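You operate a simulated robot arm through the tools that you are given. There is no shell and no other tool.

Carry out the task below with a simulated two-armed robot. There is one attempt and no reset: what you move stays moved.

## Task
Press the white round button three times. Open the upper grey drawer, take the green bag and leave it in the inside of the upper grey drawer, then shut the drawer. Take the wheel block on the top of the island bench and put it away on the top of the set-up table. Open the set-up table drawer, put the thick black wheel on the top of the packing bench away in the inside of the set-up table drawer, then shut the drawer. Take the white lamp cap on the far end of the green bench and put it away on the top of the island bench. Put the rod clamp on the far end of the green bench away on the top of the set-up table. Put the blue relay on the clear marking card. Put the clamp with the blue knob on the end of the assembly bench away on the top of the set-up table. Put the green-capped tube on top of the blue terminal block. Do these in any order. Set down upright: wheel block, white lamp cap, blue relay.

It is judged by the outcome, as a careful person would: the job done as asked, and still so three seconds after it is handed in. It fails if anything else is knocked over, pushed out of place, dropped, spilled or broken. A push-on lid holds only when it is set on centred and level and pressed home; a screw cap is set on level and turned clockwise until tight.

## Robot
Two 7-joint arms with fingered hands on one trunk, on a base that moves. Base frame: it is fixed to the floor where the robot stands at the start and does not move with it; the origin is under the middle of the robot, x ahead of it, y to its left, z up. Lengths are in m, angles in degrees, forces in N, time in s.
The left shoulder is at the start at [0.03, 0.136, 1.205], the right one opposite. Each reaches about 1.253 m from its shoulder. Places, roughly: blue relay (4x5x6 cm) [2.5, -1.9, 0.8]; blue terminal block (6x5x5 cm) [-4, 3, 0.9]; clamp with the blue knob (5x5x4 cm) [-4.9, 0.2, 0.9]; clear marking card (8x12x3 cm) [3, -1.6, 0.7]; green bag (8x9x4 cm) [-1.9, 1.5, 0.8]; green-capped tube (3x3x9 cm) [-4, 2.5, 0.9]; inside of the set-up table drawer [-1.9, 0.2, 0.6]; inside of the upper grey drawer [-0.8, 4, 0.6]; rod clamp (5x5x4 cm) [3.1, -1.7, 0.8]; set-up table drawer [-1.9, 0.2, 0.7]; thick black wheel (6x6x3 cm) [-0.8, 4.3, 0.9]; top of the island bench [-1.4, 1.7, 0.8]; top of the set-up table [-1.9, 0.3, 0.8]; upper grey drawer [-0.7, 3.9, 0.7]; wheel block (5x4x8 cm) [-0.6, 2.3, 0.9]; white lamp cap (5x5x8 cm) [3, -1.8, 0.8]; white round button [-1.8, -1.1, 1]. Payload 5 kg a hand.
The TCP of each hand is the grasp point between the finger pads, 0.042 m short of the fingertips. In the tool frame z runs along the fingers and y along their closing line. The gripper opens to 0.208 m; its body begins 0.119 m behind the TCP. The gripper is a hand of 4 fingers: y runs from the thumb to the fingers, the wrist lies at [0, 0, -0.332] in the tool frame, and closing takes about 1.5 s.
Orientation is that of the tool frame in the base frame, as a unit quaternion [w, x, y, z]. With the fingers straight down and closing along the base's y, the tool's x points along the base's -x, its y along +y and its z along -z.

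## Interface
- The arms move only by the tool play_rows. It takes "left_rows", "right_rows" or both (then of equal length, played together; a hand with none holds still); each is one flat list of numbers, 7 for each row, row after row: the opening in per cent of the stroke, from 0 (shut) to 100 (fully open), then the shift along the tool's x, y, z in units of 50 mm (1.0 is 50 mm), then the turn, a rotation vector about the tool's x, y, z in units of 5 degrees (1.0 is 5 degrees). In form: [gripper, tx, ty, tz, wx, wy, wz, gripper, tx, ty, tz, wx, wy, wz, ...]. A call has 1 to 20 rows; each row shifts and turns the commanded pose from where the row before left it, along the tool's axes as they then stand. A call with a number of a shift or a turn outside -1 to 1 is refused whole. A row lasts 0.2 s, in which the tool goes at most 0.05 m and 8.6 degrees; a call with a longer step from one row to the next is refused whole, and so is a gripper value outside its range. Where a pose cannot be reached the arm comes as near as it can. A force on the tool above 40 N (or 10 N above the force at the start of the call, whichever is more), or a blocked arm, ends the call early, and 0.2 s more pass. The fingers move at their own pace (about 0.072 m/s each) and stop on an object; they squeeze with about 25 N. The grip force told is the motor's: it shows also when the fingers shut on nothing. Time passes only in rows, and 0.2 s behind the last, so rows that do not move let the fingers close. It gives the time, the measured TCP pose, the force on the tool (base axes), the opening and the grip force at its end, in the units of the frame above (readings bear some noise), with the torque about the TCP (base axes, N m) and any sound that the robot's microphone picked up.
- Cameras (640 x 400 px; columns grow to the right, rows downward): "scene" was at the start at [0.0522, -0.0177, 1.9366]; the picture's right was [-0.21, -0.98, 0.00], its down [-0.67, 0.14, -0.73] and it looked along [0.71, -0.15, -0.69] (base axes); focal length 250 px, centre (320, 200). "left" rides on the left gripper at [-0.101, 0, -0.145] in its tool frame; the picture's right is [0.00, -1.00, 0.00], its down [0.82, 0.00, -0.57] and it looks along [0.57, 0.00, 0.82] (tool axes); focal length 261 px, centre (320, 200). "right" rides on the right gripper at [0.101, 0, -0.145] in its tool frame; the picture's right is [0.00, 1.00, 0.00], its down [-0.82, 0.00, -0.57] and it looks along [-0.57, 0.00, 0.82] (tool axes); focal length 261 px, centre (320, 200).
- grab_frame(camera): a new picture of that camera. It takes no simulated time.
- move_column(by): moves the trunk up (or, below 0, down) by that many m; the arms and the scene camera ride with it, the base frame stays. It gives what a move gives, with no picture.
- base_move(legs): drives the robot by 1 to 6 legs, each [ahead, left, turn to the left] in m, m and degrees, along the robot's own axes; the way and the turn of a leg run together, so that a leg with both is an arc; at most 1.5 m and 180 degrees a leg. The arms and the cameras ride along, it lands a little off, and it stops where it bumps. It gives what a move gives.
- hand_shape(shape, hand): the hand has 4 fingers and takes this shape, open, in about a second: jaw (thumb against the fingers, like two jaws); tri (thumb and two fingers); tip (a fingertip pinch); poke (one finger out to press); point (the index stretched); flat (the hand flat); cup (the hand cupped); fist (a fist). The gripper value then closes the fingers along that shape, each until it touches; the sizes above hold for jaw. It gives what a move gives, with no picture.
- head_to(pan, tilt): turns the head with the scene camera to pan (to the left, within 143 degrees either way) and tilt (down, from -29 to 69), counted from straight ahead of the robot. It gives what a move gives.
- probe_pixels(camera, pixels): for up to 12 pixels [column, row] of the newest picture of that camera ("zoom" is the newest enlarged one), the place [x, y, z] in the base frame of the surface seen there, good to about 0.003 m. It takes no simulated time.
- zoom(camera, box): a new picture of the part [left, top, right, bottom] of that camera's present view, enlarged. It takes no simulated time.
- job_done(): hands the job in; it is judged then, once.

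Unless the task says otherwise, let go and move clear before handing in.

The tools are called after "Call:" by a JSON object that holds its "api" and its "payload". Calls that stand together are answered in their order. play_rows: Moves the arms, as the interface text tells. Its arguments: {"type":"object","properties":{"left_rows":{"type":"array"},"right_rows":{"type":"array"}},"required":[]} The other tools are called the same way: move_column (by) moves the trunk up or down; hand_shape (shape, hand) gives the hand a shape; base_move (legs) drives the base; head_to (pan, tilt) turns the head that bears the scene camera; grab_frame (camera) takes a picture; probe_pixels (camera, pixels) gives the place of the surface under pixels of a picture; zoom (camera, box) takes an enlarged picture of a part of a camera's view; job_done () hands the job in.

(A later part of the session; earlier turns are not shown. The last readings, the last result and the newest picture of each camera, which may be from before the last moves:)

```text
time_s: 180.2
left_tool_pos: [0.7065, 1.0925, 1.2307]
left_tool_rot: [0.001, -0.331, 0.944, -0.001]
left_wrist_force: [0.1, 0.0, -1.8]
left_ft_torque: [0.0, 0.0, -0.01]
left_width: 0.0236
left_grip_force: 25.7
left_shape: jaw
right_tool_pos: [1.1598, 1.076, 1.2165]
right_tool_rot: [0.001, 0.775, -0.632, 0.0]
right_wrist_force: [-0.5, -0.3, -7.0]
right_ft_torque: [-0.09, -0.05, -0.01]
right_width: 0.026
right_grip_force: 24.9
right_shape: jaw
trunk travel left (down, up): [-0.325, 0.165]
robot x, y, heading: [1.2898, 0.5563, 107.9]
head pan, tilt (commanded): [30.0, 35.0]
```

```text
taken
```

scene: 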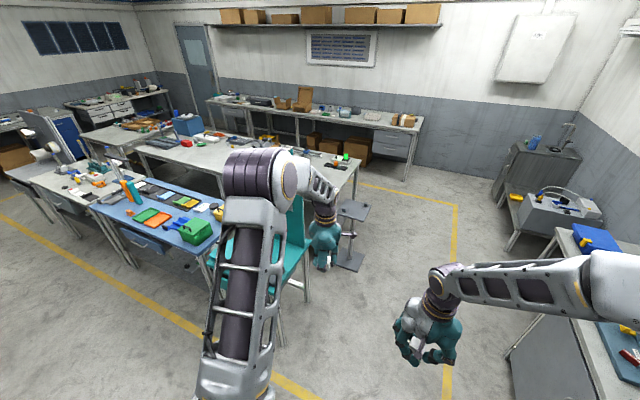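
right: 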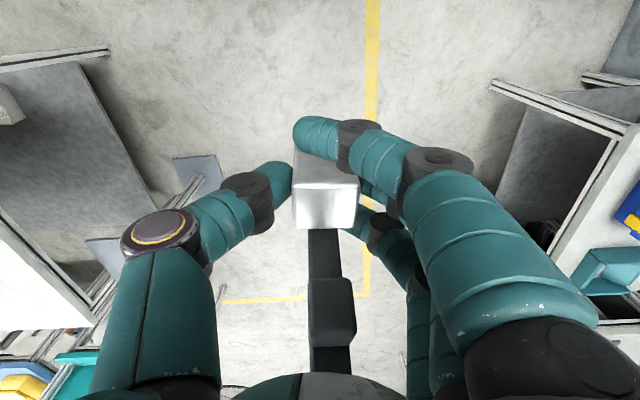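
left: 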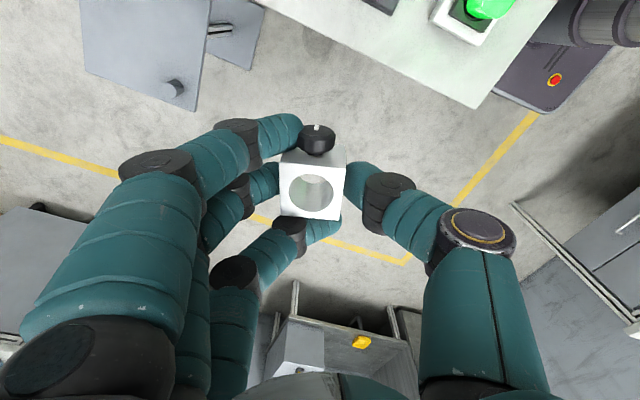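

Robot at (1.29,0.56), heading 107.9°. Before strafing toward the set-up table, I'll look left down the aisle to check obstacles.

Call:
{"api": "head_to", "payload": {"pan": 85, "tilt": 30}}

Call:
{"api": "grab_frame", "payload": {"camera": "scene"}}

Call:
{"api": "probe_pixels", "payload": {"camera": "scene", "pixels": [[200, 300], [250, 250], [300, 300], [320, 200], [220, 330], [180, 260], [270, 220], [230, 270], [350, 200], [290, 170], [330, 250], [380, 300]]}}

```text
time_s: 181.4
left_tool_pos: [0.708, 1.0929, 1.231]
left_tool_rot: [0.001, -0.332, 0.943, -0.001]
left_wrist_force: [-0.2, 0.0, -0.6]
left_ft_torque: [0.01, 0.02, -0.02]
left_width: 0.0238
left_grip_force: 24.9
left_shape: jaw
right_tool_pos: [1.1589, 1.0754, 1.2168]
right_tool_rot: [0.0, 0.776, -0.631, 0.0]
right_wrist_force: [0.1, -0.1, -7.5]
right_ft_torque: [-0.12, -0.05, 0.03]
right_width: 0.0257
right_grip_force: 24.4
right_shape: jaw
trunk travel left (down, up): [-0.325, 0.165]
robot x, y, heading: [1.2843, 0.5613, 107.7]
head pan, tilt (commanded): [85.0, 30.0]
```

```text
taken
```

scene: 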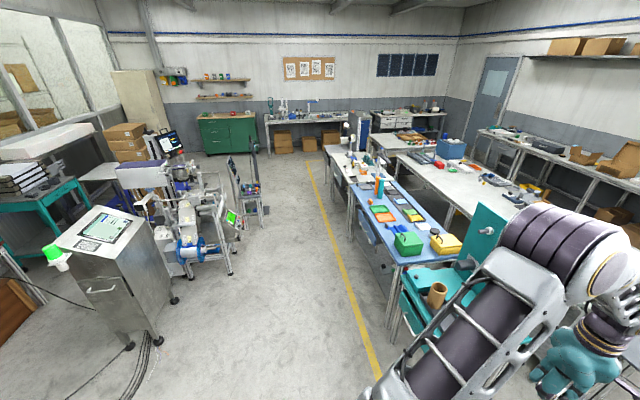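

```text
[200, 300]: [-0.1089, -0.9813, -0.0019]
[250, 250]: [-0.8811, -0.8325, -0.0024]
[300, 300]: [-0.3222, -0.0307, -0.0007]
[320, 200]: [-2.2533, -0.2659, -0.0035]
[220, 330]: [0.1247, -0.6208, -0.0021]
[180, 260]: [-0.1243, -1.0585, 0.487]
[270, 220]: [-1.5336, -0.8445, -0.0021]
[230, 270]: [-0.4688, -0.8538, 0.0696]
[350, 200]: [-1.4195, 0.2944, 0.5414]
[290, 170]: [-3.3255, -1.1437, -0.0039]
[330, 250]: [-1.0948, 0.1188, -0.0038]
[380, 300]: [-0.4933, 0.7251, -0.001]
```

The aisle is about 1.3 m wide and clear. I'll pull the left hand closer, square up to 113°, then strafe left about 3 m toward the set-up table.

Call:
{"api": "play_rows", "payload": {"left_rows": [10, 0.32, -0.84, 0, 0, 0, 0, 10, 0.32, -0.84, 0, 0, 0, 0, 10, 0.32, -0.84, 0, 0, 0, 0, 10, 0.32, -0.84, 0, 0, 0, 0]}}

Call:
{"api": "base_move", "payload": {"legs": [[0, 0, 5.2], [0, 1.5, 0]]}}

Call:
{"api": "grab_frame", "payload": {"camera": "scene"}}

```text
time_s: 182.4
left_tool_pos: [0.7613, 0.9198, 1.2324]
left_tool_rot: [0.0, -0.331, 0.944, 0.0]
left_wrist_force: [-0.1, -0.6, -0.3]
left_ft_torque: [0.11, 0.03, -0.01]
left_width: 0.0239
left_grip_force: 25.1
left_shape: jaw
right_tool_pos: [1.1606, 1.0723, 1.2186]
right_tool_rot: [-0.001, 0.775, -0.632, 0.0]
right_wrist_force: [0.7, -1.8, -6.9]
right_ft_torque: [0.03, -0.01, 0.03]
right_width: 0.0259
right_grip_force: 25.2
right_shape: jaw
trunk travel left (down, up): [-0.325, 0.165]
robot x, y, heading: [1.2862, 0.5599, 107.8]
head pan, tilt (commanded): [85.0, 30.0]
```

```text
time_s: 190.2
left_tool_pos: [-0.6311, 0.295, 1.2317]
left_tool_rot: [0.0, -0.374, 0.927, 0.0]
left_wrist_force: [-0.1, -0.2, -1.9]
left_ft_torque: [-0.05, -0.05, -0.01]
left_width: 0.0236
left_grip_force: 25.1
left_shape: jaw
right_tool_pos: [-0.2478, 0.4848, 1.2166]
right_tool_rot: [0.0, 0.804, -0.595, -0.001]
right_wrist_force: [-0.3, 0.2, -6.9]
right_ft_torque: [-0.11, -0.08, 0.0]
right_width: 0.026
right_grip_force: 25.2
right_shape: jaw
trunk travel left (down, up): [-0.325, 0.165]
robot x, y, heading: [-0.0733, -0.0185, 113.2]
head pan, tilt (commanded): [85.0, 30.0]
```

```text
taken
```

scene: 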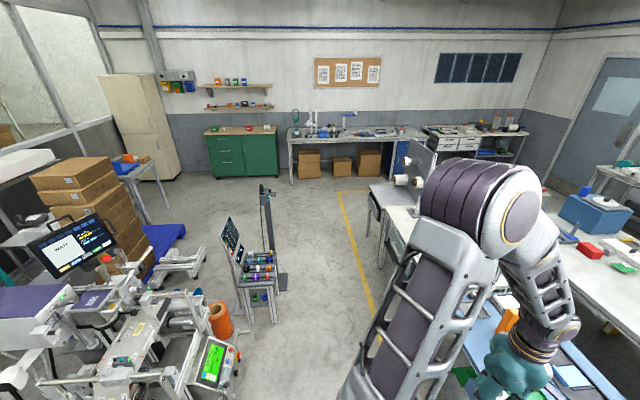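

Arrived at (−0.07,−0.02). I'll check the button stand at (255,260) relative to my planned stop.

Call:
{"api": "probe_pixels", "payload": {"camera": "scene", "pixels": [[278, 290], [270, 265], [245, 320], [268, 190], [235, 250], [285, 285], [225, 225], [390, 200], [380, 265], [370, 210], [300, 330]]}}

Call:
{"api": "zoom", "payload": {"camera": "scene", "box": [200, 170, 320, 330]}}

Call:
{"api": "zoom", "payload": {"camera": "scene", "box": [340, 130, 440, 290]}}

```text
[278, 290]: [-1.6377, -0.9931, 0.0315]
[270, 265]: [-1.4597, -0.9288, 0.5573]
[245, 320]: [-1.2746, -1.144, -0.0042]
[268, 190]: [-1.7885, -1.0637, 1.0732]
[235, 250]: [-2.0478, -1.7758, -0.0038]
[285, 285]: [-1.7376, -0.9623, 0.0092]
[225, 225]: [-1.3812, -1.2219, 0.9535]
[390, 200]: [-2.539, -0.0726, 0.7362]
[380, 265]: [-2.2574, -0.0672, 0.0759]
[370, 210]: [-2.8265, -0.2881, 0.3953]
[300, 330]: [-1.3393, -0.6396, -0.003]
```

```text
2.50 times, centred on (260, 250) of scene
```

zoom: 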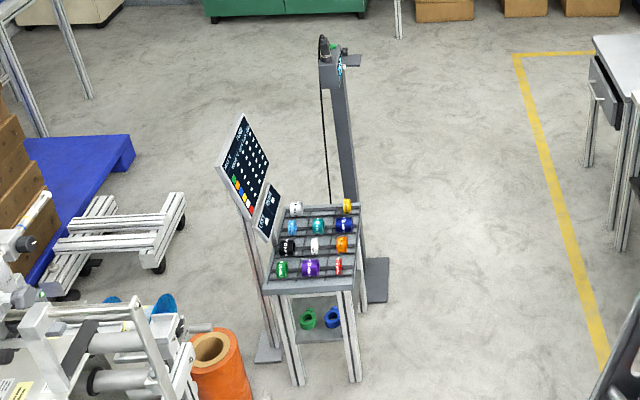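

```text
2.50 times, centred on (390, 210) of scene
```

zoom: 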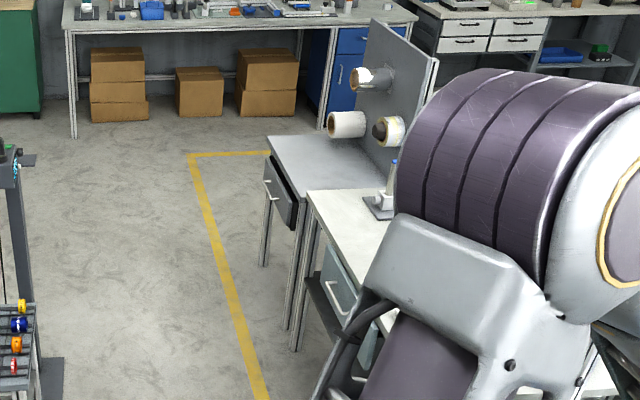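

The button post stands at (−1.79,−1.06), far enough from my path. Strafing left 1.5 m to face the set-up table.

Call:
{"api": "base_move", "payload": {"legs": [[0, 1.5, 0]]}}

Call:
{"api": "head_to", "payload": {"pan": 0, "tilt": 45}}

Call:
{"api": "grab_frame", "payload": {"camera": "scene"}}

```text
time_s: 196.3
left_tool_pos: [-1.8066, -0.2915, 1.2325]
left_tool_rot: [0.002, -0.441, 0.897, 0.0]
left_wrist_force: [-1.1, -1.5, -2.4]
left_ft_torque: [0.24, -0.15, 0.0]
left_width: 0.0238
left_grip_force: 25.2
left_shape: jaw
right_tool_pos: [-1.4547, -0.0465, 1.2161]
right_tool_rot: [-0.002, 0.845, -0.534, 0.003]
right_wrist_force: [-0.8, -2.3, -6.2]
right_ft_torque: [0.16, -0.26, 0.03]
right_width: 0.0259
right_grip_force: 25.3
right_shape: jaw
trunk travel left (down, up): [-0.325, 0.165]
robot x, y, heading: [-1.2092, -0.5142, 121.7]
head pan, tilt (commanded): [85.0, 30.0]
stopped in leg 1: the robot was blocked; the commanded pose is now the measured one
```

```text
time_s: 197.9
left_tool_pos: [-1.8052, -0.2881, 1.2325]
left_tool_rot: [0.002, -0.44, 0.898, 0.0]
left_wrist_force: [-0.7, 0.0, -1.7]
left_ft_torque: [0.01, -0.01, 0.0]
left_width: 0.0238
left_grip_force: 24.3
left_shape: jaw
right_tool_pos: [-1.453, -0.043, 1.2156]
right_tool_rot: [-0.001, 0.844, -0.537, 0.002]
right_wrist_force: [0.7, -0.6, -7.3]
right_ft_torque: [-0.08, -0.05, -0.01]
right_width: 0.0257
right_grip_force: 24.9
right_shape: jaw
trunk travel left (down, up): [-0.325, 0.165]
robot x, y, heading: [-1.2094, -0.5146, 121.3]
head pan, tilt (commanded): [0.0, 45.0]
```

```text
taken
```

scene: 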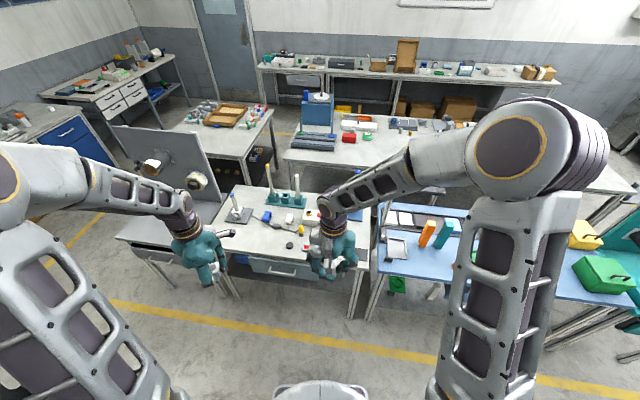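

I got blocked at (−1.21,−0.51): my base's rear-left corner met the bobbin rack's legs. I'll probe the set-up table and posts before moving forward off the rack.

Call:
{"api": "probe_pixels", "payload": {"camera": "scene", "pixels": [[267, 165], [300, 178], [235, 197], [288, 268], [250, 280], [350, 310], [235, 250], [355, 260], [290, 245], [215, 220], [265, 250], [330, 200]]}}

Call:
{"api": "zoom", "payload": {"camera": "scene", "box": [200, 150, 400, 320]}}

Call:
{"api": "head_to", "payload": {"pan": 130, "tilt": 50}}

Call:
{"api": "grab_frame", "payload": {"camera": "scene"}}

```text
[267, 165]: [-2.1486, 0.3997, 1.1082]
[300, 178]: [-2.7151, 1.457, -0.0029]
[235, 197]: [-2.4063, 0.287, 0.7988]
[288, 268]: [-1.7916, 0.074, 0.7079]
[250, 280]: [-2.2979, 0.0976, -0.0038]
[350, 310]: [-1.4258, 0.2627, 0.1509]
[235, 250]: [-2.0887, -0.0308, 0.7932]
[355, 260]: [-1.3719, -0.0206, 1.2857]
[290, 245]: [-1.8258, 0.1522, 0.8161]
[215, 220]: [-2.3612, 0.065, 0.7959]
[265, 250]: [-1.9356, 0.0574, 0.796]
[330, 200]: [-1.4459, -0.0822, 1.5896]
```

```text
2.35 times, centred on (300, 235) of scene
```

zoom: 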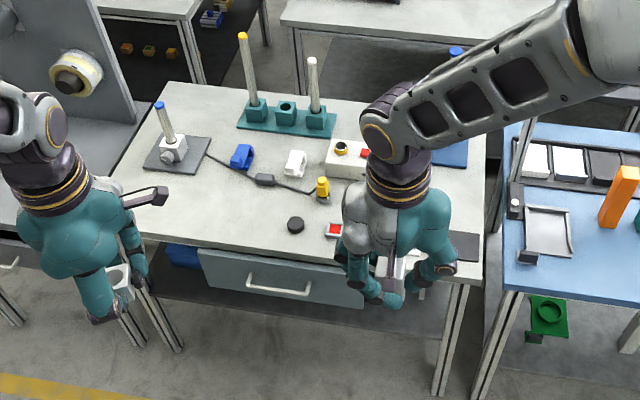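

```text
time_s: 200.0
left_tool_pos: [-1.8051, -0.2885, 1.2326]
left_tool_rot: [0.0, -0.44, 0.898, -0.001]
left_wrist_force: [0.0, -0.3, -2.4]
left_ft_torque: [-0.02, -0.02, -0.02]
left_width: 0.0237
left_grip_force: 24.5
left_shape: jaw
right_tool_pos: [-1.4533, -0.0435, 1.2155]
right_tool_rot: [-0.001, 0.845, -0.535, 0.002]
right_wrist_force: [0.3, -0.7, -7.5]
right_ft_torque: [-0.09, -0.1, 0.01]
right_width: 0.0259
right_grip_force: 25.3
right_shape: jaw
trunk travel left (down, up): [-0.325, 0.165]
robot x, y, heading: [-1.2108, -0.5193, 121.7]
head pan, tilt (commanded): [130.0, 50.0]
```

```text
taken
```

scene: 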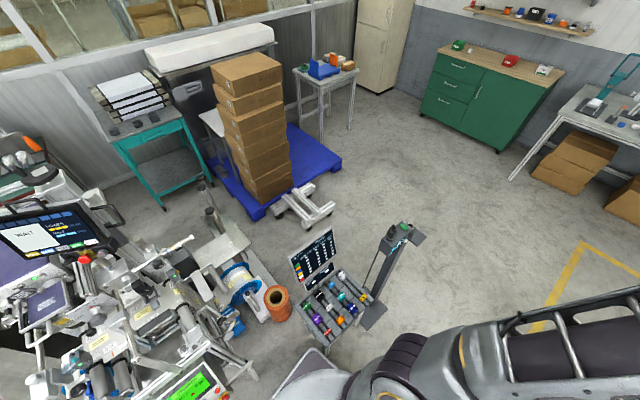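

The rack looks undisturbed; I'll move forward away from it and square up to the table.

Call:
{"api": "base_move", "payload": {"legs": [[0.22, 0, 0], [0, 0, -8.5], [0, 0.22, 0]]}}

Call:
{"api": "head_to", "payload": {"pan": 0, "tilt": 55}}

Call:
{"api": "grab_frame", "payload": {"camera": "scene"}}

```text
time_s: 203.6
left_tool_pos: [-2.0817, -0.0961, 1.232]
left_tool_rot: [0.001, -0.369, 0.929, 0.0]
left_wrist_force: [0.1, -0.2, -1.5]
left_ft_torque: [0.04, -0.08, 0.05]
left_width: 0.0238
left_grip_force: 25.2
left_shape: jaw
right_tool_pos: [-1.6962, 0.0927, 1.2157]
right_tool_rot: [0.0, 0.801, -0.599, 0.001]
right_wrist_force: [-0.4, 0.0, -7.5]
right_ft_torque: [-0.05, -0.09, 0.02]
right_width: 0.0259
right_grip_force: 25.1
right_shape: jaw
trunk travel left (down, up): [-0.325, 0.165]
robot x, y, heading: [-1.5272, -0.415, 112.6]
head pan, tilt (commanded): [130.0, 50.0]
```

```text
time_s: 205.7
left_tool_pos: [-2.0819, -0.0958, 1.2321]
left_tool_rot: [0.0, -0.369, 0.929, -0.001]
left_wrist_force: [0.1, -0.3, -1.0]
left_ft_torque: [-0.02, -0.01, -0.01]
left_width: 0.0239
left_grip_force: 24.7
left_shape: jaw
right_tool_pos: [-1.6955, 0.0924, 1.2168]
right_tool_rot: [-0.001, 0.8, -0.6, 0.001]
right_wrist_force: [1.1, 0.0, -7.9]
right_ft_torque: [-0.12, -0.12, 0.02]
right_width: 0.0257
right_grip_force: 25.5
right_shape: jaw
trunk travel left (down, up): [-0.325, 0.165]
robot x, y, heading: [-1.5277, -0.4113, 112.9]
head pan, tilt (commanded): [0.0, 55.0]
```

```text
taken
```

scene: 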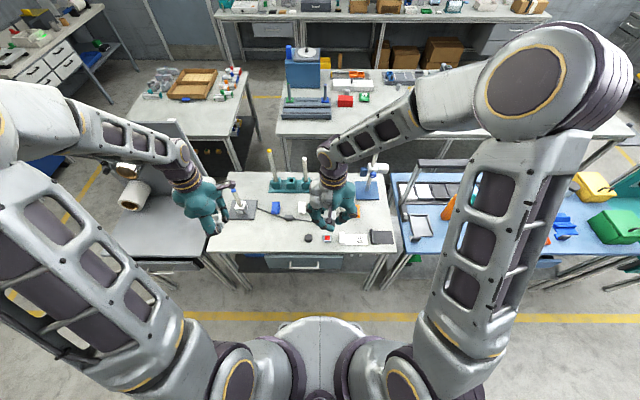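

Now squared up at the set-up table. I'll zoom to choose set-down spots.

Call:
{"api": "zoom", "payload": {"camera": "scene", "box": [200, 150, 410, 285]}}

Call:
{"api": "probe_pixels", "payload": {"camera": "zoom", "pixels": [[60, 285], [150, 290], [240, 290], [150, 240], [200, 250], [330, 270], [480, 270], [590, 285], [210, 60], [560, 200], [210, 190], [110, 160]]}}

```text
2.96 times, centred on (305, 218) of scene
```

zoom: 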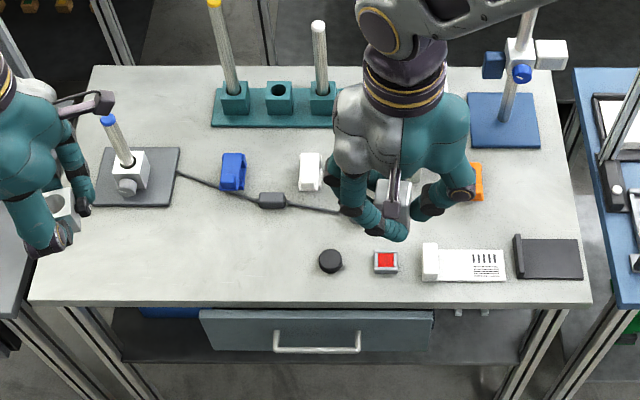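

```text
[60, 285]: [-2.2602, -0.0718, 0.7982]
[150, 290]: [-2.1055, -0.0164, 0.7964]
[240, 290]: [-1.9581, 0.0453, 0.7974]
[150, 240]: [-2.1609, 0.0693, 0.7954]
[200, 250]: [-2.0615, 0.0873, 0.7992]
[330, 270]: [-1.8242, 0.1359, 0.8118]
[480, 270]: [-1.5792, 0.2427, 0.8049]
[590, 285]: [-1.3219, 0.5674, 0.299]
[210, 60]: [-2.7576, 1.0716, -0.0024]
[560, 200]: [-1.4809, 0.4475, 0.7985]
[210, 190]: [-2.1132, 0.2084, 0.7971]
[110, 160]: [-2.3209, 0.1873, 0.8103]
```

Free space is at the front-left of the table, around (−2.1,0.05). I'll check the rod clamp's attitude in the left hand first.

Call:
{"api": "zoom", "payload": {"camera": "left", "box": [250, 100, 390, 250]}}

Call:
{"api": "probe_pixels", "payload": {"camera": "zoom", "pixels": [[235, 175], [385, 160], [240, 285], [380, 285], [235, 230], [385, 220], [310, 290], [310, 165], [250, 150], [380, 130]]}}

```text
2.67 times, centred on (320, 175) of left
```

zoom: 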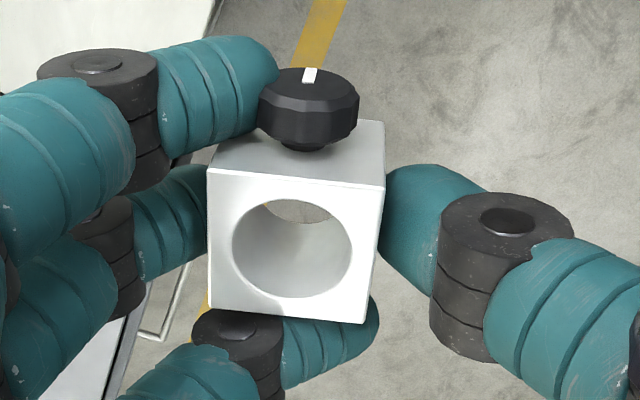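

```text
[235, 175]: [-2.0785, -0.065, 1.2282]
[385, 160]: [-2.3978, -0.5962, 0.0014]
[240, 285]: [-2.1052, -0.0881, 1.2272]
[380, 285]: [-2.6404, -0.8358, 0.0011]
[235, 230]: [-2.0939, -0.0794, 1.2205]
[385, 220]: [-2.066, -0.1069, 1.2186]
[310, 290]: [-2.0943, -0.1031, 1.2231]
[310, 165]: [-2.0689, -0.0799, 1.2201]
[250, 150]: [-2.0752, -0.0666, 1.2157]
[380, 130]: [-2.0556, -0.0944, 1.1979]
```

Call:
{"api": "probe_pixels", "payload": {"camera": "zoom", "pixels": [[222, 180], [370, 192], [222, 300], [360, 312], [222, 240], [368, 250], [300, 307], [295, 187]]}}

```text
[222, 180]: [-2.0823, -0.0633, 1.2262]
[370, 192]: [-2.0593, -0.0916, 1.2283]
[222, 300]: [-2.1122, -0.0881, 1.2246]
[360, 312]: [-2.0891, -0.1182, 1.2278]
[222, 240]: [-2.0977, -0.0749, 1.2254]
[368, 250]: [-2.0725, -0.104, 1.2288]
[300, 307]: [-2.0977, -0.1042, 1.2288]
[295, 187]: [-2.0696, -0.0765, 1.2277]
```

Clamp leans only ~4.5°. I'll carry it over (−2.13,0.03), level it, and lower most of the way.

Call:
{"api": "play_rows", "payload": {"left_rows": [10, -0.325, 0.79, 0, 0, 0, 0, 10, -0.325, 0.79, 0, 0, 0, 0, 10, -0.325, 0.79, 0, 0, 0, 0, 10, 0, 0, 0, -0.9, 0, 0, 10, 0, -0.064, 0.82, 0, 0, 0, 10, 0, -0.064, 0.82, 0, 0, 0, 10, 0, -0.064, 0.82, 0, 0, 0, 10, 0, -0.064, 0.82, 0, 0, 0, 10, 0, -0.064, 0.82, 0, 0, 0, 10, 0, -0.064, 0.82, 0, 0, 0, 10, 0, -0.064, 0.82, 0, 0, 0]}}

Call:
{"api": "grab_frame", "payload": {"camera": "left"}}

Call:
{"api": "zoom", "payload": {"camera": "scene", "box": [200, 150, 410, 285]}}

```text
time_s: 208.1
left_tool_pos: [-2.1307, 0.0275, 0.9437]
left_tool_rot: [-0.013, -0.37, 0.928, 0.037]
left_wrist_force: [-1.4, 2.0, -1.3]
left_ft_torque: [-0.2, -0.14, -0.01]
left_width: 0.0238
left_grip_force: 24.9
left_shape: jaw
right_tool_pos: [-1.6985, 0.0938, 1.2155]
right_tool_rot: [0.0, 0.801, -0.599, 0.002]
right_wrist_force: [0.1, 0.6, -7.6]
right_ft_torque: [-0.18, -0.14, 0.0]
right_width: 0.0257
right_grip_force: 25.1
right_shape: jaw
trunk travel left (down, up): [-0.325, 0.165]
robot x, y, heading: [-1.5254, -0.4127, 112.8]
head pan, tilt (commanded): [0.0, 55.0]
```

```text
taken
```

left: 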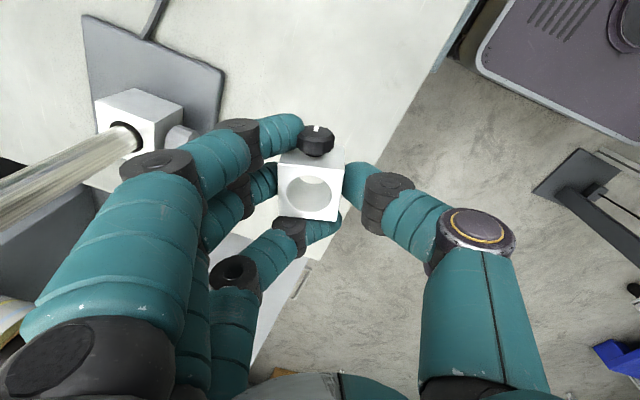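

```text
2.96 times, centred on (305, 218) of scene
```

zoom: 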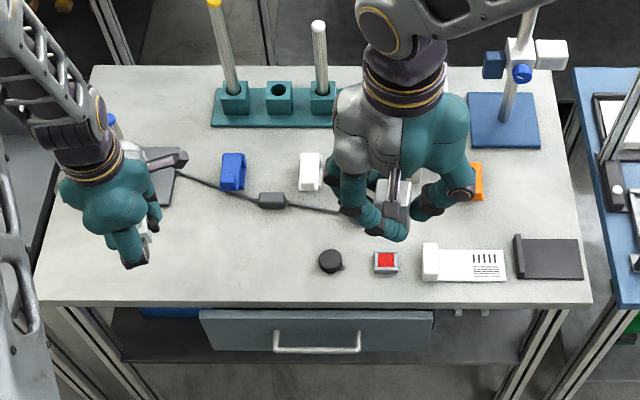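

Hand clears the metal post. Lower 8.2 cm more, then small steps to contact.

Call:
{"api": "play_rows", "payload": {"left_rows": [10, 0, -0.064, 0.82, 0, 0, 0, 10, 0, -0.064, 0.82, 0, 0, 0, 10, 0, -0.005, 0.06, 0, 0, 0, 10, 0, -0.005, 0.06, 0, 0, 0]}}

Call:
{"api": "play_rows", "payload": {"left_rows": [10, 0, -0.003, 0.04, 0, 0, 0, 10, 0, -0.003, 0.04, 0, 0, 0, 10, 0, -0.003, 0.04, 0, 0, 0]}}

```text
time_s: 209.1
left_tool_pos: [-2.1285, 0.0259, 0.855]
left_tool_rot: [-0.014, -0.37, 0.928, 0.035]
left_wrist_force: [0.1, 0.3, -1.2]
left_ft_torque: [-0.08, -0.05, 0.05]
left_width: 0.0237
left_grip_force: 24.8
left_shape: jaw
right_tool_pos: [-1.6973, 0.0928, 1.2157]
right_tool_rot: [-0.002, 0.801, -0.599, 0.002]
right_wrist_force: [-0.2, 1.0, -7.2]
right_ft_torque: [-0.15, -0.15, 0.02]
right_width: 0.026
right_grip_force: 25.3
right_shape: jaw
trunk travel left (down, up): [-0.325, 0.165]
robot x, y, heading: [-1.5301, -0.4147, 112.9]
head pan, tilt (commanded): [0.0, 55.0]
```

```text
time_s: 209.9
left_tool_pos: [-2.1273, 0.0243, 0.8498]
left_tool_rot: [-0.014, -0.369, 0.929, 0.036]
left_wrist_force: [-0.2, 0.3, -1.8]
left_ft_torque: [-0.01, 0.03, 0.02]
left_width: 0.0237
left_grip_force: 24.8
left_shape: jaw
right_tool_pos: [-1.6968, 0.0925, 1.2152]
right_tool_rot: [-0.001, 0.801, -0.599, 0.002]
right_wrist_force: [-0.1, -0.1, -7.4]
right_ft_torque: [-0.16, -0.07, -0.01]
right_width: 0.0259
right_grip_force: 24.7
right_shape: jaw
trunk travel left (down, up): [-0.325, 0.165]
robot x, y, heading: [-1.5272, -0.414, 112.8]
head pan, tilt (commanded): [0.0, 55.0]
```

Call:
{"api": "play_rows", "payload": {"left_rows": [10, 0, -0.003, 0.04, 0, 0, 0, 10, 0, -0.003, 0.04, 0, 0, 0]}}

```text
time_s: 210.5
left_tool_pos: [-2.1286, 0.0241, 0.8453]
left_tool_rot: [-0.014, -0.37, 0.928, 0.035]
left_wrist_force: [0.6, -0.2, -0.4]
left_ft_torque: [-0.06, -0.02, 0.0]
left_width: 0.0239
left_grip_force: 24.9
left_shape: jaw
right_tool_pos: [-1.6965, 0.0925, 1.215]
right_tool_rot: [0.0, 0.801, -0.599, 0.002]
right_wrist_force: [-0.2, -1.2, -7.3]
right_ft_torque: [-0.1, -0.03, 0.01]
right_width: 0.0257
right_grip_force: 24.5
right_shape: jaw
trunk travel left (down, up): [-0.325, 0.165]
robot x, y, heading: [-1.5301, -0.4118, 112.6]
head pan, tilt (commanded): [0.0, 55.0]
```

Call:
{"api": "play_rows", "payload": {"left_rows": [10, 0, -0.003, 0.04, 0, 0, 0, 10, 0, -0.003, 0.04, 0, 0, 0]}}

Call:
{"api": "grab_frame", "payload": {"camera": "left"}}

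```text
time_s: 211.1
left_tool_pos: [-2.1276, 0.023, 0.844]
left_tool_rot: [-0.015, -0.37, 0.928, 0.036]
left_wrist_force: [3.6, -6.6, 26.6]
left_ft_torque: [-0.71, -0.48, -0.12]
left_width: 0.0255
left_grip_force: 24.9
left_shape: jaw
right_tool_pos: [-1.6946, 0.0923, 1.2155]
right_tool_rot: [-0.001, 0.801, -0.599, 0.0]
right_wrist_force: [0.3, 0.6, -7.8]
right_ft_torque: [-0.1, -0.07, 0.01]
right_width: 0.0258
right_grip_force: 25.1
right_shape: jaw
trunk travel left (down, up): [-0.325, 0.165]
robot x, y, heading: [-1.5279, -0.4116, 112.8]
head pan, tilt (commanded): [0.0, 55.0]
```

```text
taken
```

left: 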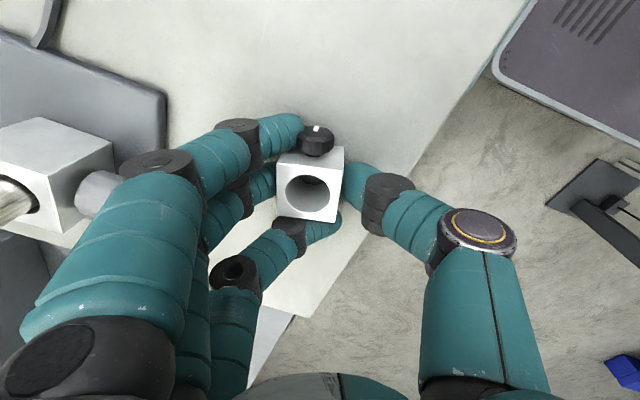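

Firm contact (26 N). I'll ease up a touch and open gradually, only as wide as needed given the post's knob near the fingers.

Call:
{"api": "play_rows", "payload": {"left_rows": [10, 0, 0.003, -0.03, 0, 0, 0, 13, 0, 0, 0, 0, 0, 0, 16, 0, 0, 0, 0, 0, 0, 19, 0, 0, 0, 0, 0, 0, 22, 0, 0, 0, 0, 0, 0, 26, 0, 0, 0, 0, 0, 0, 30, 0, 0, 0, 0, 0, 0]}}

Call:
{"api": "grab_frame", "payload": {"camera": "left"}}

```text
time_s: 212.7
left_tool_pos: [-2.1269, 0.0265, 0.843]
left_tool_rot: [-0.013, -0.37, 0.928, 0.037]
left_wrist_force: [-3.1, 5.0, 17.0]
left_ft_torque: [-0.18, -0.25, 0.05]
left_width: 0.0577
left_grip_force: 0.1
left_shape: jaw
right_tool_pos: [-1.6951, 0.0929, 1.216]
right_tool_rot: [0.0, 0.801, -0.599, 0.002]
right_wrist_force: [-0.5, 0.0, -7.2]
right_ft_torque: [-0.1, -0.05, -0.03]
right_width: 0.0257
right_grip_force: 25.6
right_shape: jaw
trunk travel left (down, up): [-0.325, 0.165]
robot x, y, heading: [-1.526, -0.4089, 112.6]
head pan, tilt (commanded): [0.0, 55.0]
```

```text
taken
```

left: 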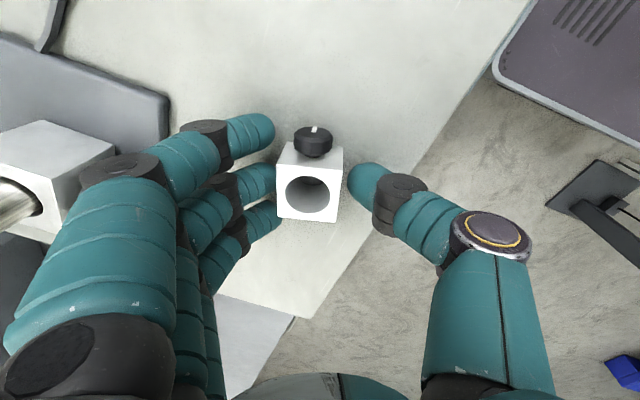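

The clamp rests on the table, free on both sides. Lifting straight up.

Call:
{"api": "play_rows", "payload": {"left_rows": [32, 0, 0.01, -0.1, 0, 0, 0, 34, 0, 0.03, -0.3, 0, 0, 0, 36, 0, 0.064, -0.82, 0, 0, 0, 36, 0, 0.064, -0.82, 0, 0, 0, 36, 0, 0.064, -0.82, 0, 0, 0, 36, 0, 0.064, -0.82, 0, 0, 0, 36, 0, 0.064, -0.82, 0, 0, 0, 36, 0, 0.064, -0.82, 0, 0, 0, 36, 0, 0.064, -0.82, 0.9, 0, 0, 36, 0, 0, -0.82, 0, 0, 0]}}

Call:
{"api": "grab_frame", "payload": {"camera": "left"}}

Call:
{"api": "zoom", "payload": {"camera": "scene", "box": [200, 150, 410, 285]}}

```text
time_s: 214.9
left_tool_pos: [-2.1278, 0.0205, 1.1945]
left_tool_rot: [0.0, -0.37, 0.929, -0.001]
left_wrist_force: [1.3, -0.9, -1.3]
left_ft_torque: [0.16, 0.11, -0.02]
left_width: 0.0744
left_grip_force: 0.0
left_shape: jaw
right_tool_pos: [-1.6946, 0.0917, 1.2165]
right_tool_rot: [-0.001, 0.801, -0.599, 0.001]
right_wrist_force: [0.6, -1.4, -7.1]
right_ft_torque: [-0.01, 0.06, 0.01]
right_width: 0.0258
right_grip_force: 25.0
right_shape: jaw
trunk travel left (down, up): [-0.325, 0.165]
robot x, y, heading: [-1.5296, -0.4132, 112.7]
head pan, tilt (commanded): [0.0, 55.0]
```

```text
taken
```

left: 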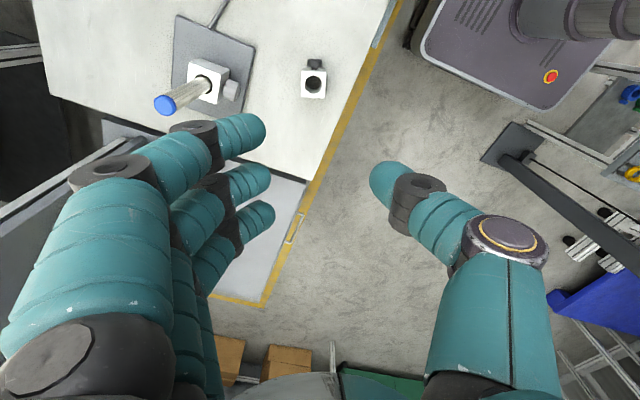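

```text
2.96 times, centred on (305, 218) of scene
```

zoom: 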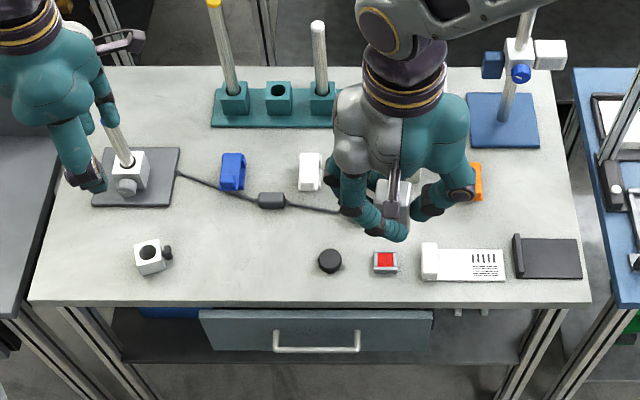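

The rod clamp sits on the table. Next the wheel block: check its attitude in the right hand.

Call:
{"api": "zoom", "payload": {"camera": "right", "box": [260, 110, 400, 260]}}

Call:
{"api": "probe_pixels", "payload": {"camera": "zoom", "pixels": [[250, 150], [390, 165], [260, 220], [390, 215], [320, 200], [300, 170], [340, 170], [380, 190], [320, 240], [320, 275]]}}

Call:
{"api": "probe_pixels", "payload": {"camera": "scene", "pixels": [[283, 236], [275, 236], [290, 236], [283, 228], [313, 238], [284, 244], [290, 218]]}}

```text
2.67 times, centred on (330, 185) of right
```

zoom: 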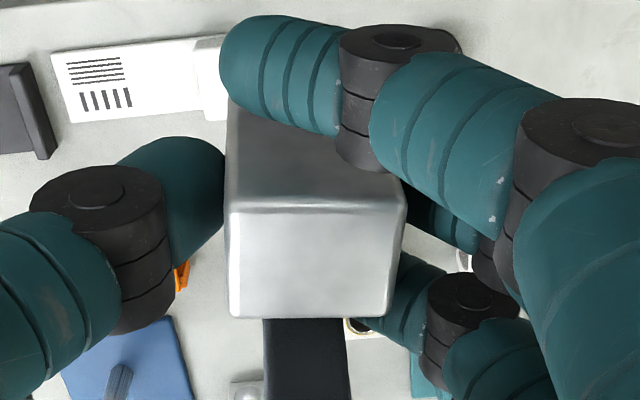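

```text
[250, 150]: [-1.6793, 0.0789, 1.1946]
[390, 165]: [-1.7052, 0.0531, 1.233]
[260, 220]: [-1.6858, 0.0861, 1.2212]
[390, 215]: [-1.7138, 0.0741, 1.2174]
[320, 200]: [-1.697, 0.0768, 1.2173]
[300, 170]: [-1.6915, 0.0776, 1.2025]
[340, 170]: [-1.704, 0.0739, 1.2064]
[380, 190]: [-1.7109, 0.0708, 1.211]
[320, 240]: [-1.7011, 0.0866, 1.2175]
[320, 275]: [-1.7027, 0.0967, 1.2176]
```

```text
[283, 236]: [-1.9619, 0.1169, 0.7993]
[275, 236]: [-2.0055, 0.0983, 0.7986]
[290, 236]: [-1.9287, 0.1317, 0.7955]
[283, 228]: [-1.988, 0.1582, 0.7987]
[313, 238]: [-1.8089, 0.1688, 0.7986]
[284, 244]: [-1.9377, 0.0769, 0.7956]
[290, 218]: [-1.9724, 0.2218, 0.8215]
```

Call:
{"api": "probe_pixels", "payload": {"camera": "zoom", "pixels": [[245, 290], [385, 290], [245, 230], [395, 230], [245, 260], [390, 260], [320, 225], [320, 305]]}}

```text
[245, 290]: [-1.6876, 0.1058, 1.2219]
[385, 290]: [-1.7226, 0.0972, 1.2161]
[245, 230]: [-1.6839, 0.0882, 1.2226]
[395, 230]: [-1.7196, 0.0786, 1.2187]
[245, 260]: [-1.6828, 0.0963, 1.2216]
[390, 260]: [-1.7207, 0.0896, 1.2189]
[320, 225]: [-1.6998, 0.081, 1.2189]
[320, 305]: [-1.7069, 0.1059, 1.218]
```

Block leans ~6° toward the fingers. I'll move the left hand away, then carry the wheel block above a free spot near (−1.96,0.105) and level it.

Call:
{"api": "play_rows", "payload": {"left_rows": [36, 0.6, -0.663, 0, 0, 0, 0, 36, 0.6, -0.663, 0, 0, 0, 0, 36, 0.6, -0.663, 0, 0, 0, 0, 36, 0.6, -0.663, 0, 0, 0, 0, 36, 0.6, -0.663, 0, 0, 0, 0, 36, 0.6, -0.663, 0, 0, 0, 0]}}

Call:
{"api": "play_rows", "payload": {"right_rows": [10, -0.282, 0.814, 0, 0, 0, 0, 10, -0.282, 0.814, 0, 0, 0, 0, 10, -0.282, 0.814, 0, 0, 0, 0, 10, -0.282, 0.814, 0, 0, 0, 0, 10, -0.282, 0.814, 0, 0, 0, 0, 10, -0.282, 0.814, 0, 0, 0, 0, 10, 0, 0, 0, -0.63, 0, 0, 10, 0, 0, 0, -0.63, 0, 0]}}

Call:
{"api": "grab_frame", "payload": {"camera": "right"}}

Call:
{"api": "probe_pixels", "payload": {"camera": "right", "pixels": [[302, 219], [354, 219], [302, 197], [358, 197], [302, 208], [356, 208], [330, 195], [330, 225]]}}

Call:
{"api": "grab_frame", "payload": {"camera": "scene"}}

```text
time_s: 216.3
left_tool_pos: [-2.1234, -0.2444, 1.1923]
left_tool_rot: [0.0, -0.369, 0.93, 0.001]
left_wrist_force: [0.5, -0.6, 0.8]
left_ft_torque: [0.12, 0.03, 0.03]
left_width: 0.0743
left_grip_force: 0.2
left_shape: jaw
right_tool_pos: [-1.6962, 0.0909, 1.2163]
right_tool_rot: [-0.002, 0.801, -0.599, 0.0]
right_wrist_force: [0.2, -1.1, -6.2]
right_ft_torque: [0.03, -0.06, 0.03]
right_width: 0.0258
right_grip_force: 25.0
right_shape: jaw
trunk travel left (down, up): [-0.325, 0.165]
robot x, y, heading: [-1.528, -0.4175, 112.6]
head pan, tilt (commanded): [0.0, 55.0]
```

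```text
time_s: 218.1
left_tool_pos: [-2.1255, -0.243, 1.191]
left_tool_rot: [0.002, -0.37, 0.929, 0.0]
left_wrist_force: [-0.3, 0.0, -0.1]
left_ft_torque: [-0.04, 0.0, 0.01]
left_width: 0.0748
left_grip_force: 0.1
left_shape: jaw
right_tool_pos: [-1.9565, 0.1059, 1.2134]
right_tool_rot: [0.044, 0.8, -0.598, -0.031]
right_wrist_force: [-0.1, -0.1, -7.3]
right_ft_torque: [-0.1, -0.1, -0.01]
right_width: 0.0256
right_grip_force: 24.7
right_shape: jaw
trunk travel left (down, up): [-0.325, 0.165]
robot x, y, heading: [-1.5262, -0.4141, 113.0]
head pan, tilt (commanded): [0.0, 55.0]
```

```text
taken
```

right: 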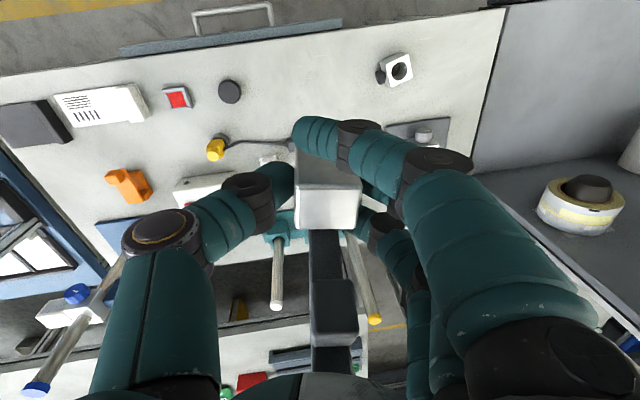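

```text
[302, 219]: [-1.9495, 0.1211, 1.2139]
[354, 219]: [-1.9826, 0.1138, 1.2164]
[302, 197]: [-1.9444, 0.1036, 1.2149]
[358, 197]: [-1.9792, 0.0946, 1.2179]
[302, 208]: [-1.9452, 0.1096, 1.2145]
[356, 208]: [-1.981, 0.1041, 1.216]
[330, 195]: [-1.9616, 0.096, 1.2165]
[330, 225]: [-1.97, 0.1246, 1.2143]
```

```text
taken
```

scene: 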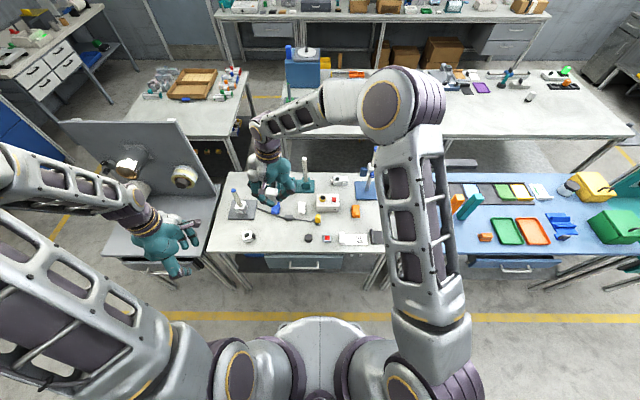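

Slightly over-corrected sideways (+3.7°) and drooping ~4° forward; I'll apply a small correction and lower 0.30 m, watching the surroundings.

Call:
{"api": "play_rows", "payload": {"right_rows": [10, 0, 0, 0, 0.4, -0.7, 0, 10, 0.049, -0.06, 0.796, 0, 0, 0, 10, 0.049, -0.06, 0.796, 0, 0, 0, 10, 0.049, -0.06, 0.796, 0, 0, 0, 10, 0.049, -0.06, 0.796, 0, 0, 0, 10, 0.049, -0.06, 0.796, 0, 0, 0, 10, 0.049, -0.06, 0.796, 0, 0, 0, 10, 0.049, -0.06, 0.796, 0, 0, 0]}}

Call:
{"api": "grab_frame", "payload": {"camera": "right"}}

Call:
{"api": "probe_pixels", "payload": {"camera": "right", "pixels": [[302, 219], [354, 219], [302, 197], [358, 197], [302, 208], [356, 208], [330, 195], [330, 225]]}}

Call:
{"api": "zoom", "payload": {"camera": "scene", "box": [200, 130, 410, 275]}}

```text
time_s: 219.9
left_tool_pos: [-2.125, -0.2418, 1.1898]
left_tool_rot: [0.002, -0.37, 0.929, -0.001]
left_wrist_force: [-0.6, 0.9, 0.3]
left_ft_torque: [-0.01, -0.08, -0.02]
left_width: 0.0743
left_grip_force: 0.2
left_shape: jaw
right_tool_pos: [-1.9535, 0.103, 0.9344]
right_tool_rot: [0.012, 0.798, -0.6, -0.045]
right_wrist_force: [-2.7, 2.0, -6.5]
right_ft_torque: [-0.32, -0.28, 0.0]
right_width: 0.0261
right_grip_force: 24.8
right_shape: jaw
trunk travel left (down, up): [-0.325, 0.165]
robot x, y, heading: [-1.5273, -0.4155, 112.9]
head pan, tilt (commanded): [0.0, 55.0]
```

```text
taken
```

right: 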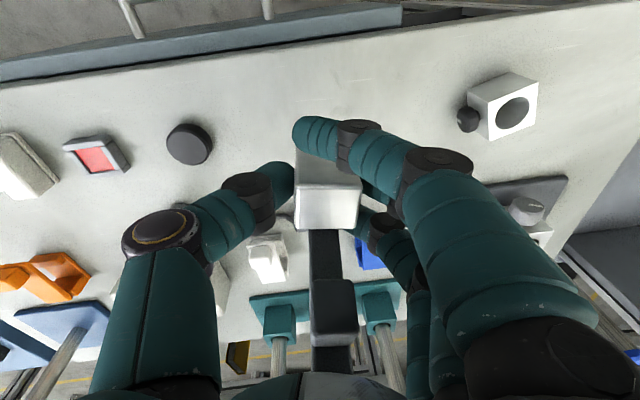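

```text
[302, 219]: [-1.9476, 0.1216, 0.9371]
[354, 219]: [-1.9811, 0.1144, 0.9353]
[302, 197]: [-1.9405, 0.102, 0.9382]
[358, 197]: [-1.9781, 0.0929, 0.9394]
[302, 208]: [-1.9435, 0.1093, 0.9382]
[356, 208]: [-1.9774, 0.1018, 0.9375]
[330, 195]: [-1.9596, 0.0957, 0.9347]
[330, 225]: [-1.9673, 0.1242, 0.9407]
```

```text
2.76 times, centred on (305, 202) of scene
```

zoom: 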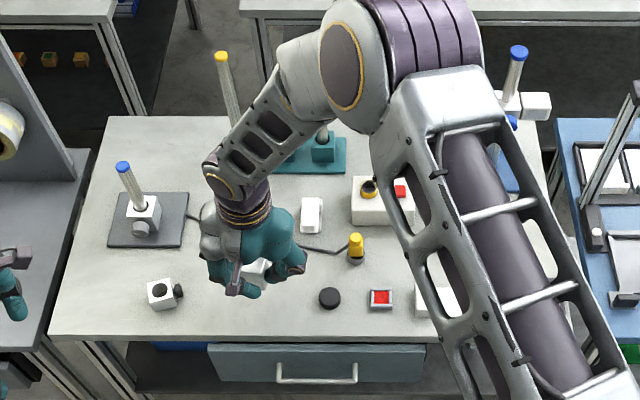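

Level now. Lower 5.8 cm, then step to contact.

Call:
{"api": "play_rows", "payload": {"right_rows": [10, 0.049, -0.06, 0.796, 0, 0, 0, 10, 0.022, -0.027, 0.36, 0, 0, 0, 10, 0.003, -0.003, 0.04, 0, 0, 0, 10, 0.003, -0.003, 0.04, 0, 0, 0]}}

Call:
{"api": "play_rows", "payload": {"right_rows": [10, 0.003, -0.003, 0.04, 0, 0, 0, 10, 0.003, -0.003, 0.04, 0, 0, 0]}}

```text
time_s: 220.9
left_tool_pos: [-2.1248, -0.2436, 1.1902]
left_tool_rot: [0.002, -0.37, 0.929, 0.0]
left_wrist_force: [-0.4, -0.1, -0.5]
left_ft_torque: [-0.01, -0.02, 0.01]
left_width: 0.0745
left_grip_force: 0.0
left_shape: jaw
right_tool_pos: [-1.9524, 0.1056, 0.8721]
right_tool_rot: [0.011, 0.799, -0.599, -0.045]
right_wrist_force: [0.4, -0.3, -7.8]
right_ft_torque: [-0.12, -0.08, 0.0]
right_width: 0.0257
right_grip_force: 25.0
right_shape: jaw
trunk travel left (down, up): [-0.325, 0.165]
robot x, y, heading: [-1.5316, -0.413, 112.7]
head pan, tilt (commanded): [0.0, 55.0]
```

```text
time_s: 221.5
left_tool_pos: [-2.124, -0.2423, 1.1916]
left_tool_rot: [0.0, -0.37, 0.929, 0.0]
left_wrist_force: [-0.2, -0.8, 1.0]
left_ft_torque: [0.04, -0.01, 0.06]
left_width: 0.0748
left_grip_force: 0.1
left_shape: jaw
right_tool_pos: [-1.9534, 0.1039, 0.8696]
right_tool_rot: [0.011, 0.799, -0.6, -0.046]
right_wrist_force: [0.5, 0.8, -6.6]
right_ft_torque: [-0.13, -0.08, 0.0]
right_width: 0.0261
right_grip_force: 24.9
right_shape: jaw
trunk travel left (down, up): [-0.325, 0.165]
robot x, y, heading: [-1.5279, -0.4099, 112.7]
head pan, tilt (commanded): [0.0, 55.0]
```

Call:
{"api": "play_rows", "payload": {"right_rows": [10, 0.003, -0.003, 0.04, 0, 0, 0, 10, 0.003, -0.003, 0.04, 0, 0, 0, 10, 0.0015, -0.0015, 0.02, 0, 0, 0]}}

```text
time_s: 222.3
left_tool_pos: [-2.1226, -0.2436, 1.1904]
left_tool_rot: [0.0, -0.369, 0.929, 0.0]
left_wrist_force: [0.6, 0.1, 0.1]
left_ft_torque: [-0.01, 0.03, -0.01]
left_width: 0.0747
left_grip_force: 0.1
left_shape: jaw
right_tool_pos: [-1.9547, 0.1044, 0.8661]
right_tool_rot: [0.01, 0.799, -0.6, -0.048]
right_wrist_force: [2.9, 5.9, 17.3]
right_ft_torque: [0.13, -0.16, 0.03]
right_width: 0.0269
right_grip_force: 24.8
right_shape: jaw
trunk travel left (down, up): [-0.325, 0.165]
robot x, y, heading: [-1.5259, -0.4119, 112.5]
head pan, tilt (commanded): [0.0, 55.0]
```

Contact felt (force changed by ~24 N). Opening gradually.

Call:
{"api": "play_rows", "payload": {"right_rows": [13, 0, 0, -0.02, 0, 0, 0, 16, 0, 0, 0, 0, 0, 0, 19, 0, 0, 0, 0, 0, 0, 22, 0, 0, 0, 0, 0, 0, 26, 0, 0, 0, 0, 0, 0, 30, 0, 0, 0, 0, 0, 0, 33, 0, 0, 0, 0, 0, 0]}}

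Call:
{"api": "grab_frame", "payload": {"camera": "right"}}

```text
time_s: 223.9
left_tool_pos: [-2.1238, -0.243, 1.1924]
left_tool_rot: [0.001, -0.371, 0.929, -0.001]
left_wrist_force: [-1.3, -0.3, 0.2]
left_ft_torque: [-0.01, 0.02, 0.01]
left_width: 0.0745
left_grip_force: 0.1
left_shape: jaw
right_tool_pos: [-1.9553, 0.1031, 0.8647]
right_tool_rot: [0.011, 0.799, -0.599, -0.045]
right_wrist_force: [-1.0, -0.4, -0.7]
right_ft_torque: [0.03, -0.02, 0.04]
right_width: 0.068
right_grip_force: 0.0
right_shape: jaw
trunk travel left (down, up): [-0.325, 0.165]
robot x, y, heading: [-1.5301, -0.4122, 112.8]
head pan, tilt (commanded): [0.0, 55.0]
```

```text
taken
```

right: 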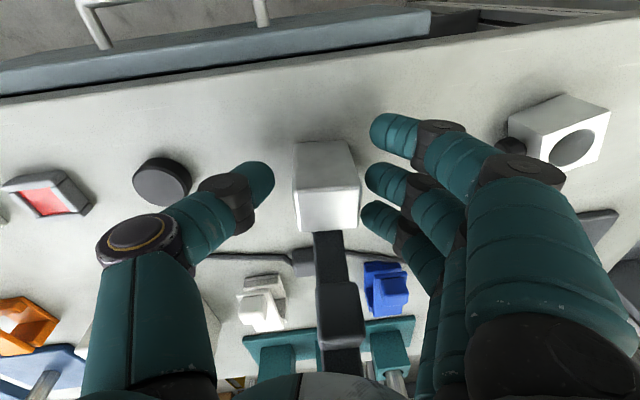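

The wheel block stands free at (328,185). I'll nudge away from it and lift straight up.

Call:
{"api": "play_rows", "payload": {"right_rows": [36, 0, 0.08, -0.02, 0, 0, 0, 36, -0.012, 0.015, -0.2, 0, 0, 0, 36, -0.03, 0.037, -0.5, 0, 0, 0, 36, -0.049, 0.06, -0.8, 0, 0, 0, 36, -0.049, 0.06, -0.8, 0, 0, 0, 36, -0.049, 0.06, -0.8, 0, 0, 0, 36, -0.049, 0.06, -0.8, 0, 0, 0, 36, -0.049, 0.06, -0.8, 0, 0, 0, 36, -0.049, 0.06, -0.8, 0, 0, 0, 36, -0.049, 0.06, -0.8, 0, 0, 0]}}

Call:
{"api": "grab_frame", "payload": {"camera": "right"}}

Call:
{"api": "zoom", "payload": {"camera": "scene", "box": [200, 130, 410, 275]}}

```text
time_s: 226.1
left_tool_pos: [-2.1228, -0.2445, 1.1909]
left_tool_rot: [0.0, -0.369, 0.929, 0.0]
left_wrist_force: [1.2, -0.9, -0.3]
left_ft_torque: [0.04, 0.04, -0.01]
left_width: 0.0744
left_grip_force: 0.1
left_shape: jaw
right_tool_pos: [-1.9578, 0.1023, 1.186]
right_tool_rot: [0.011, 0.799, -0.6, -0.044]
right_wrist_force: [0.8, -0.6, -0.2]
right_ft_torque: [0.09, 0.07, 0.0]
right_width: 0.0746
right_grip_force: 0.1
right_shape: jaw
trunk travel left (down, up): [-0.325, 0.165]
robot x, y, heading: [-1.5291, -0.4122, 112.8]
head pan, tilt (commanded): [0.0, 55.0]
```

```text
taken
```

right: 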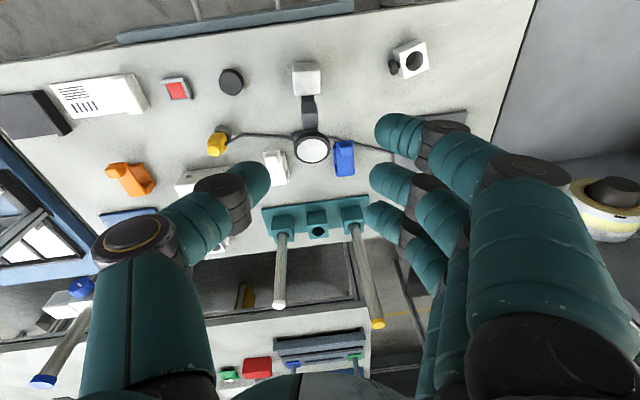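

```text
2.76 times, centred on (305, 202) of scene
```

zoom: 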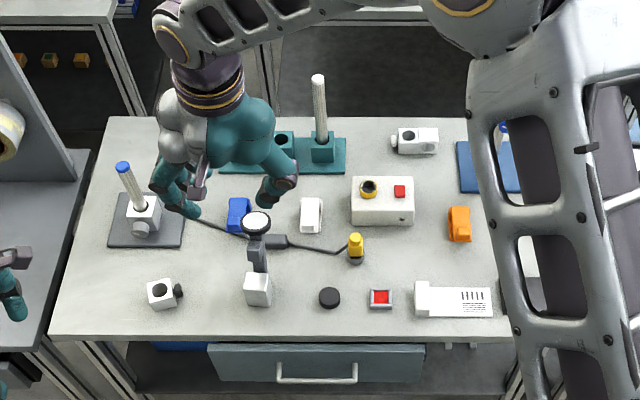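

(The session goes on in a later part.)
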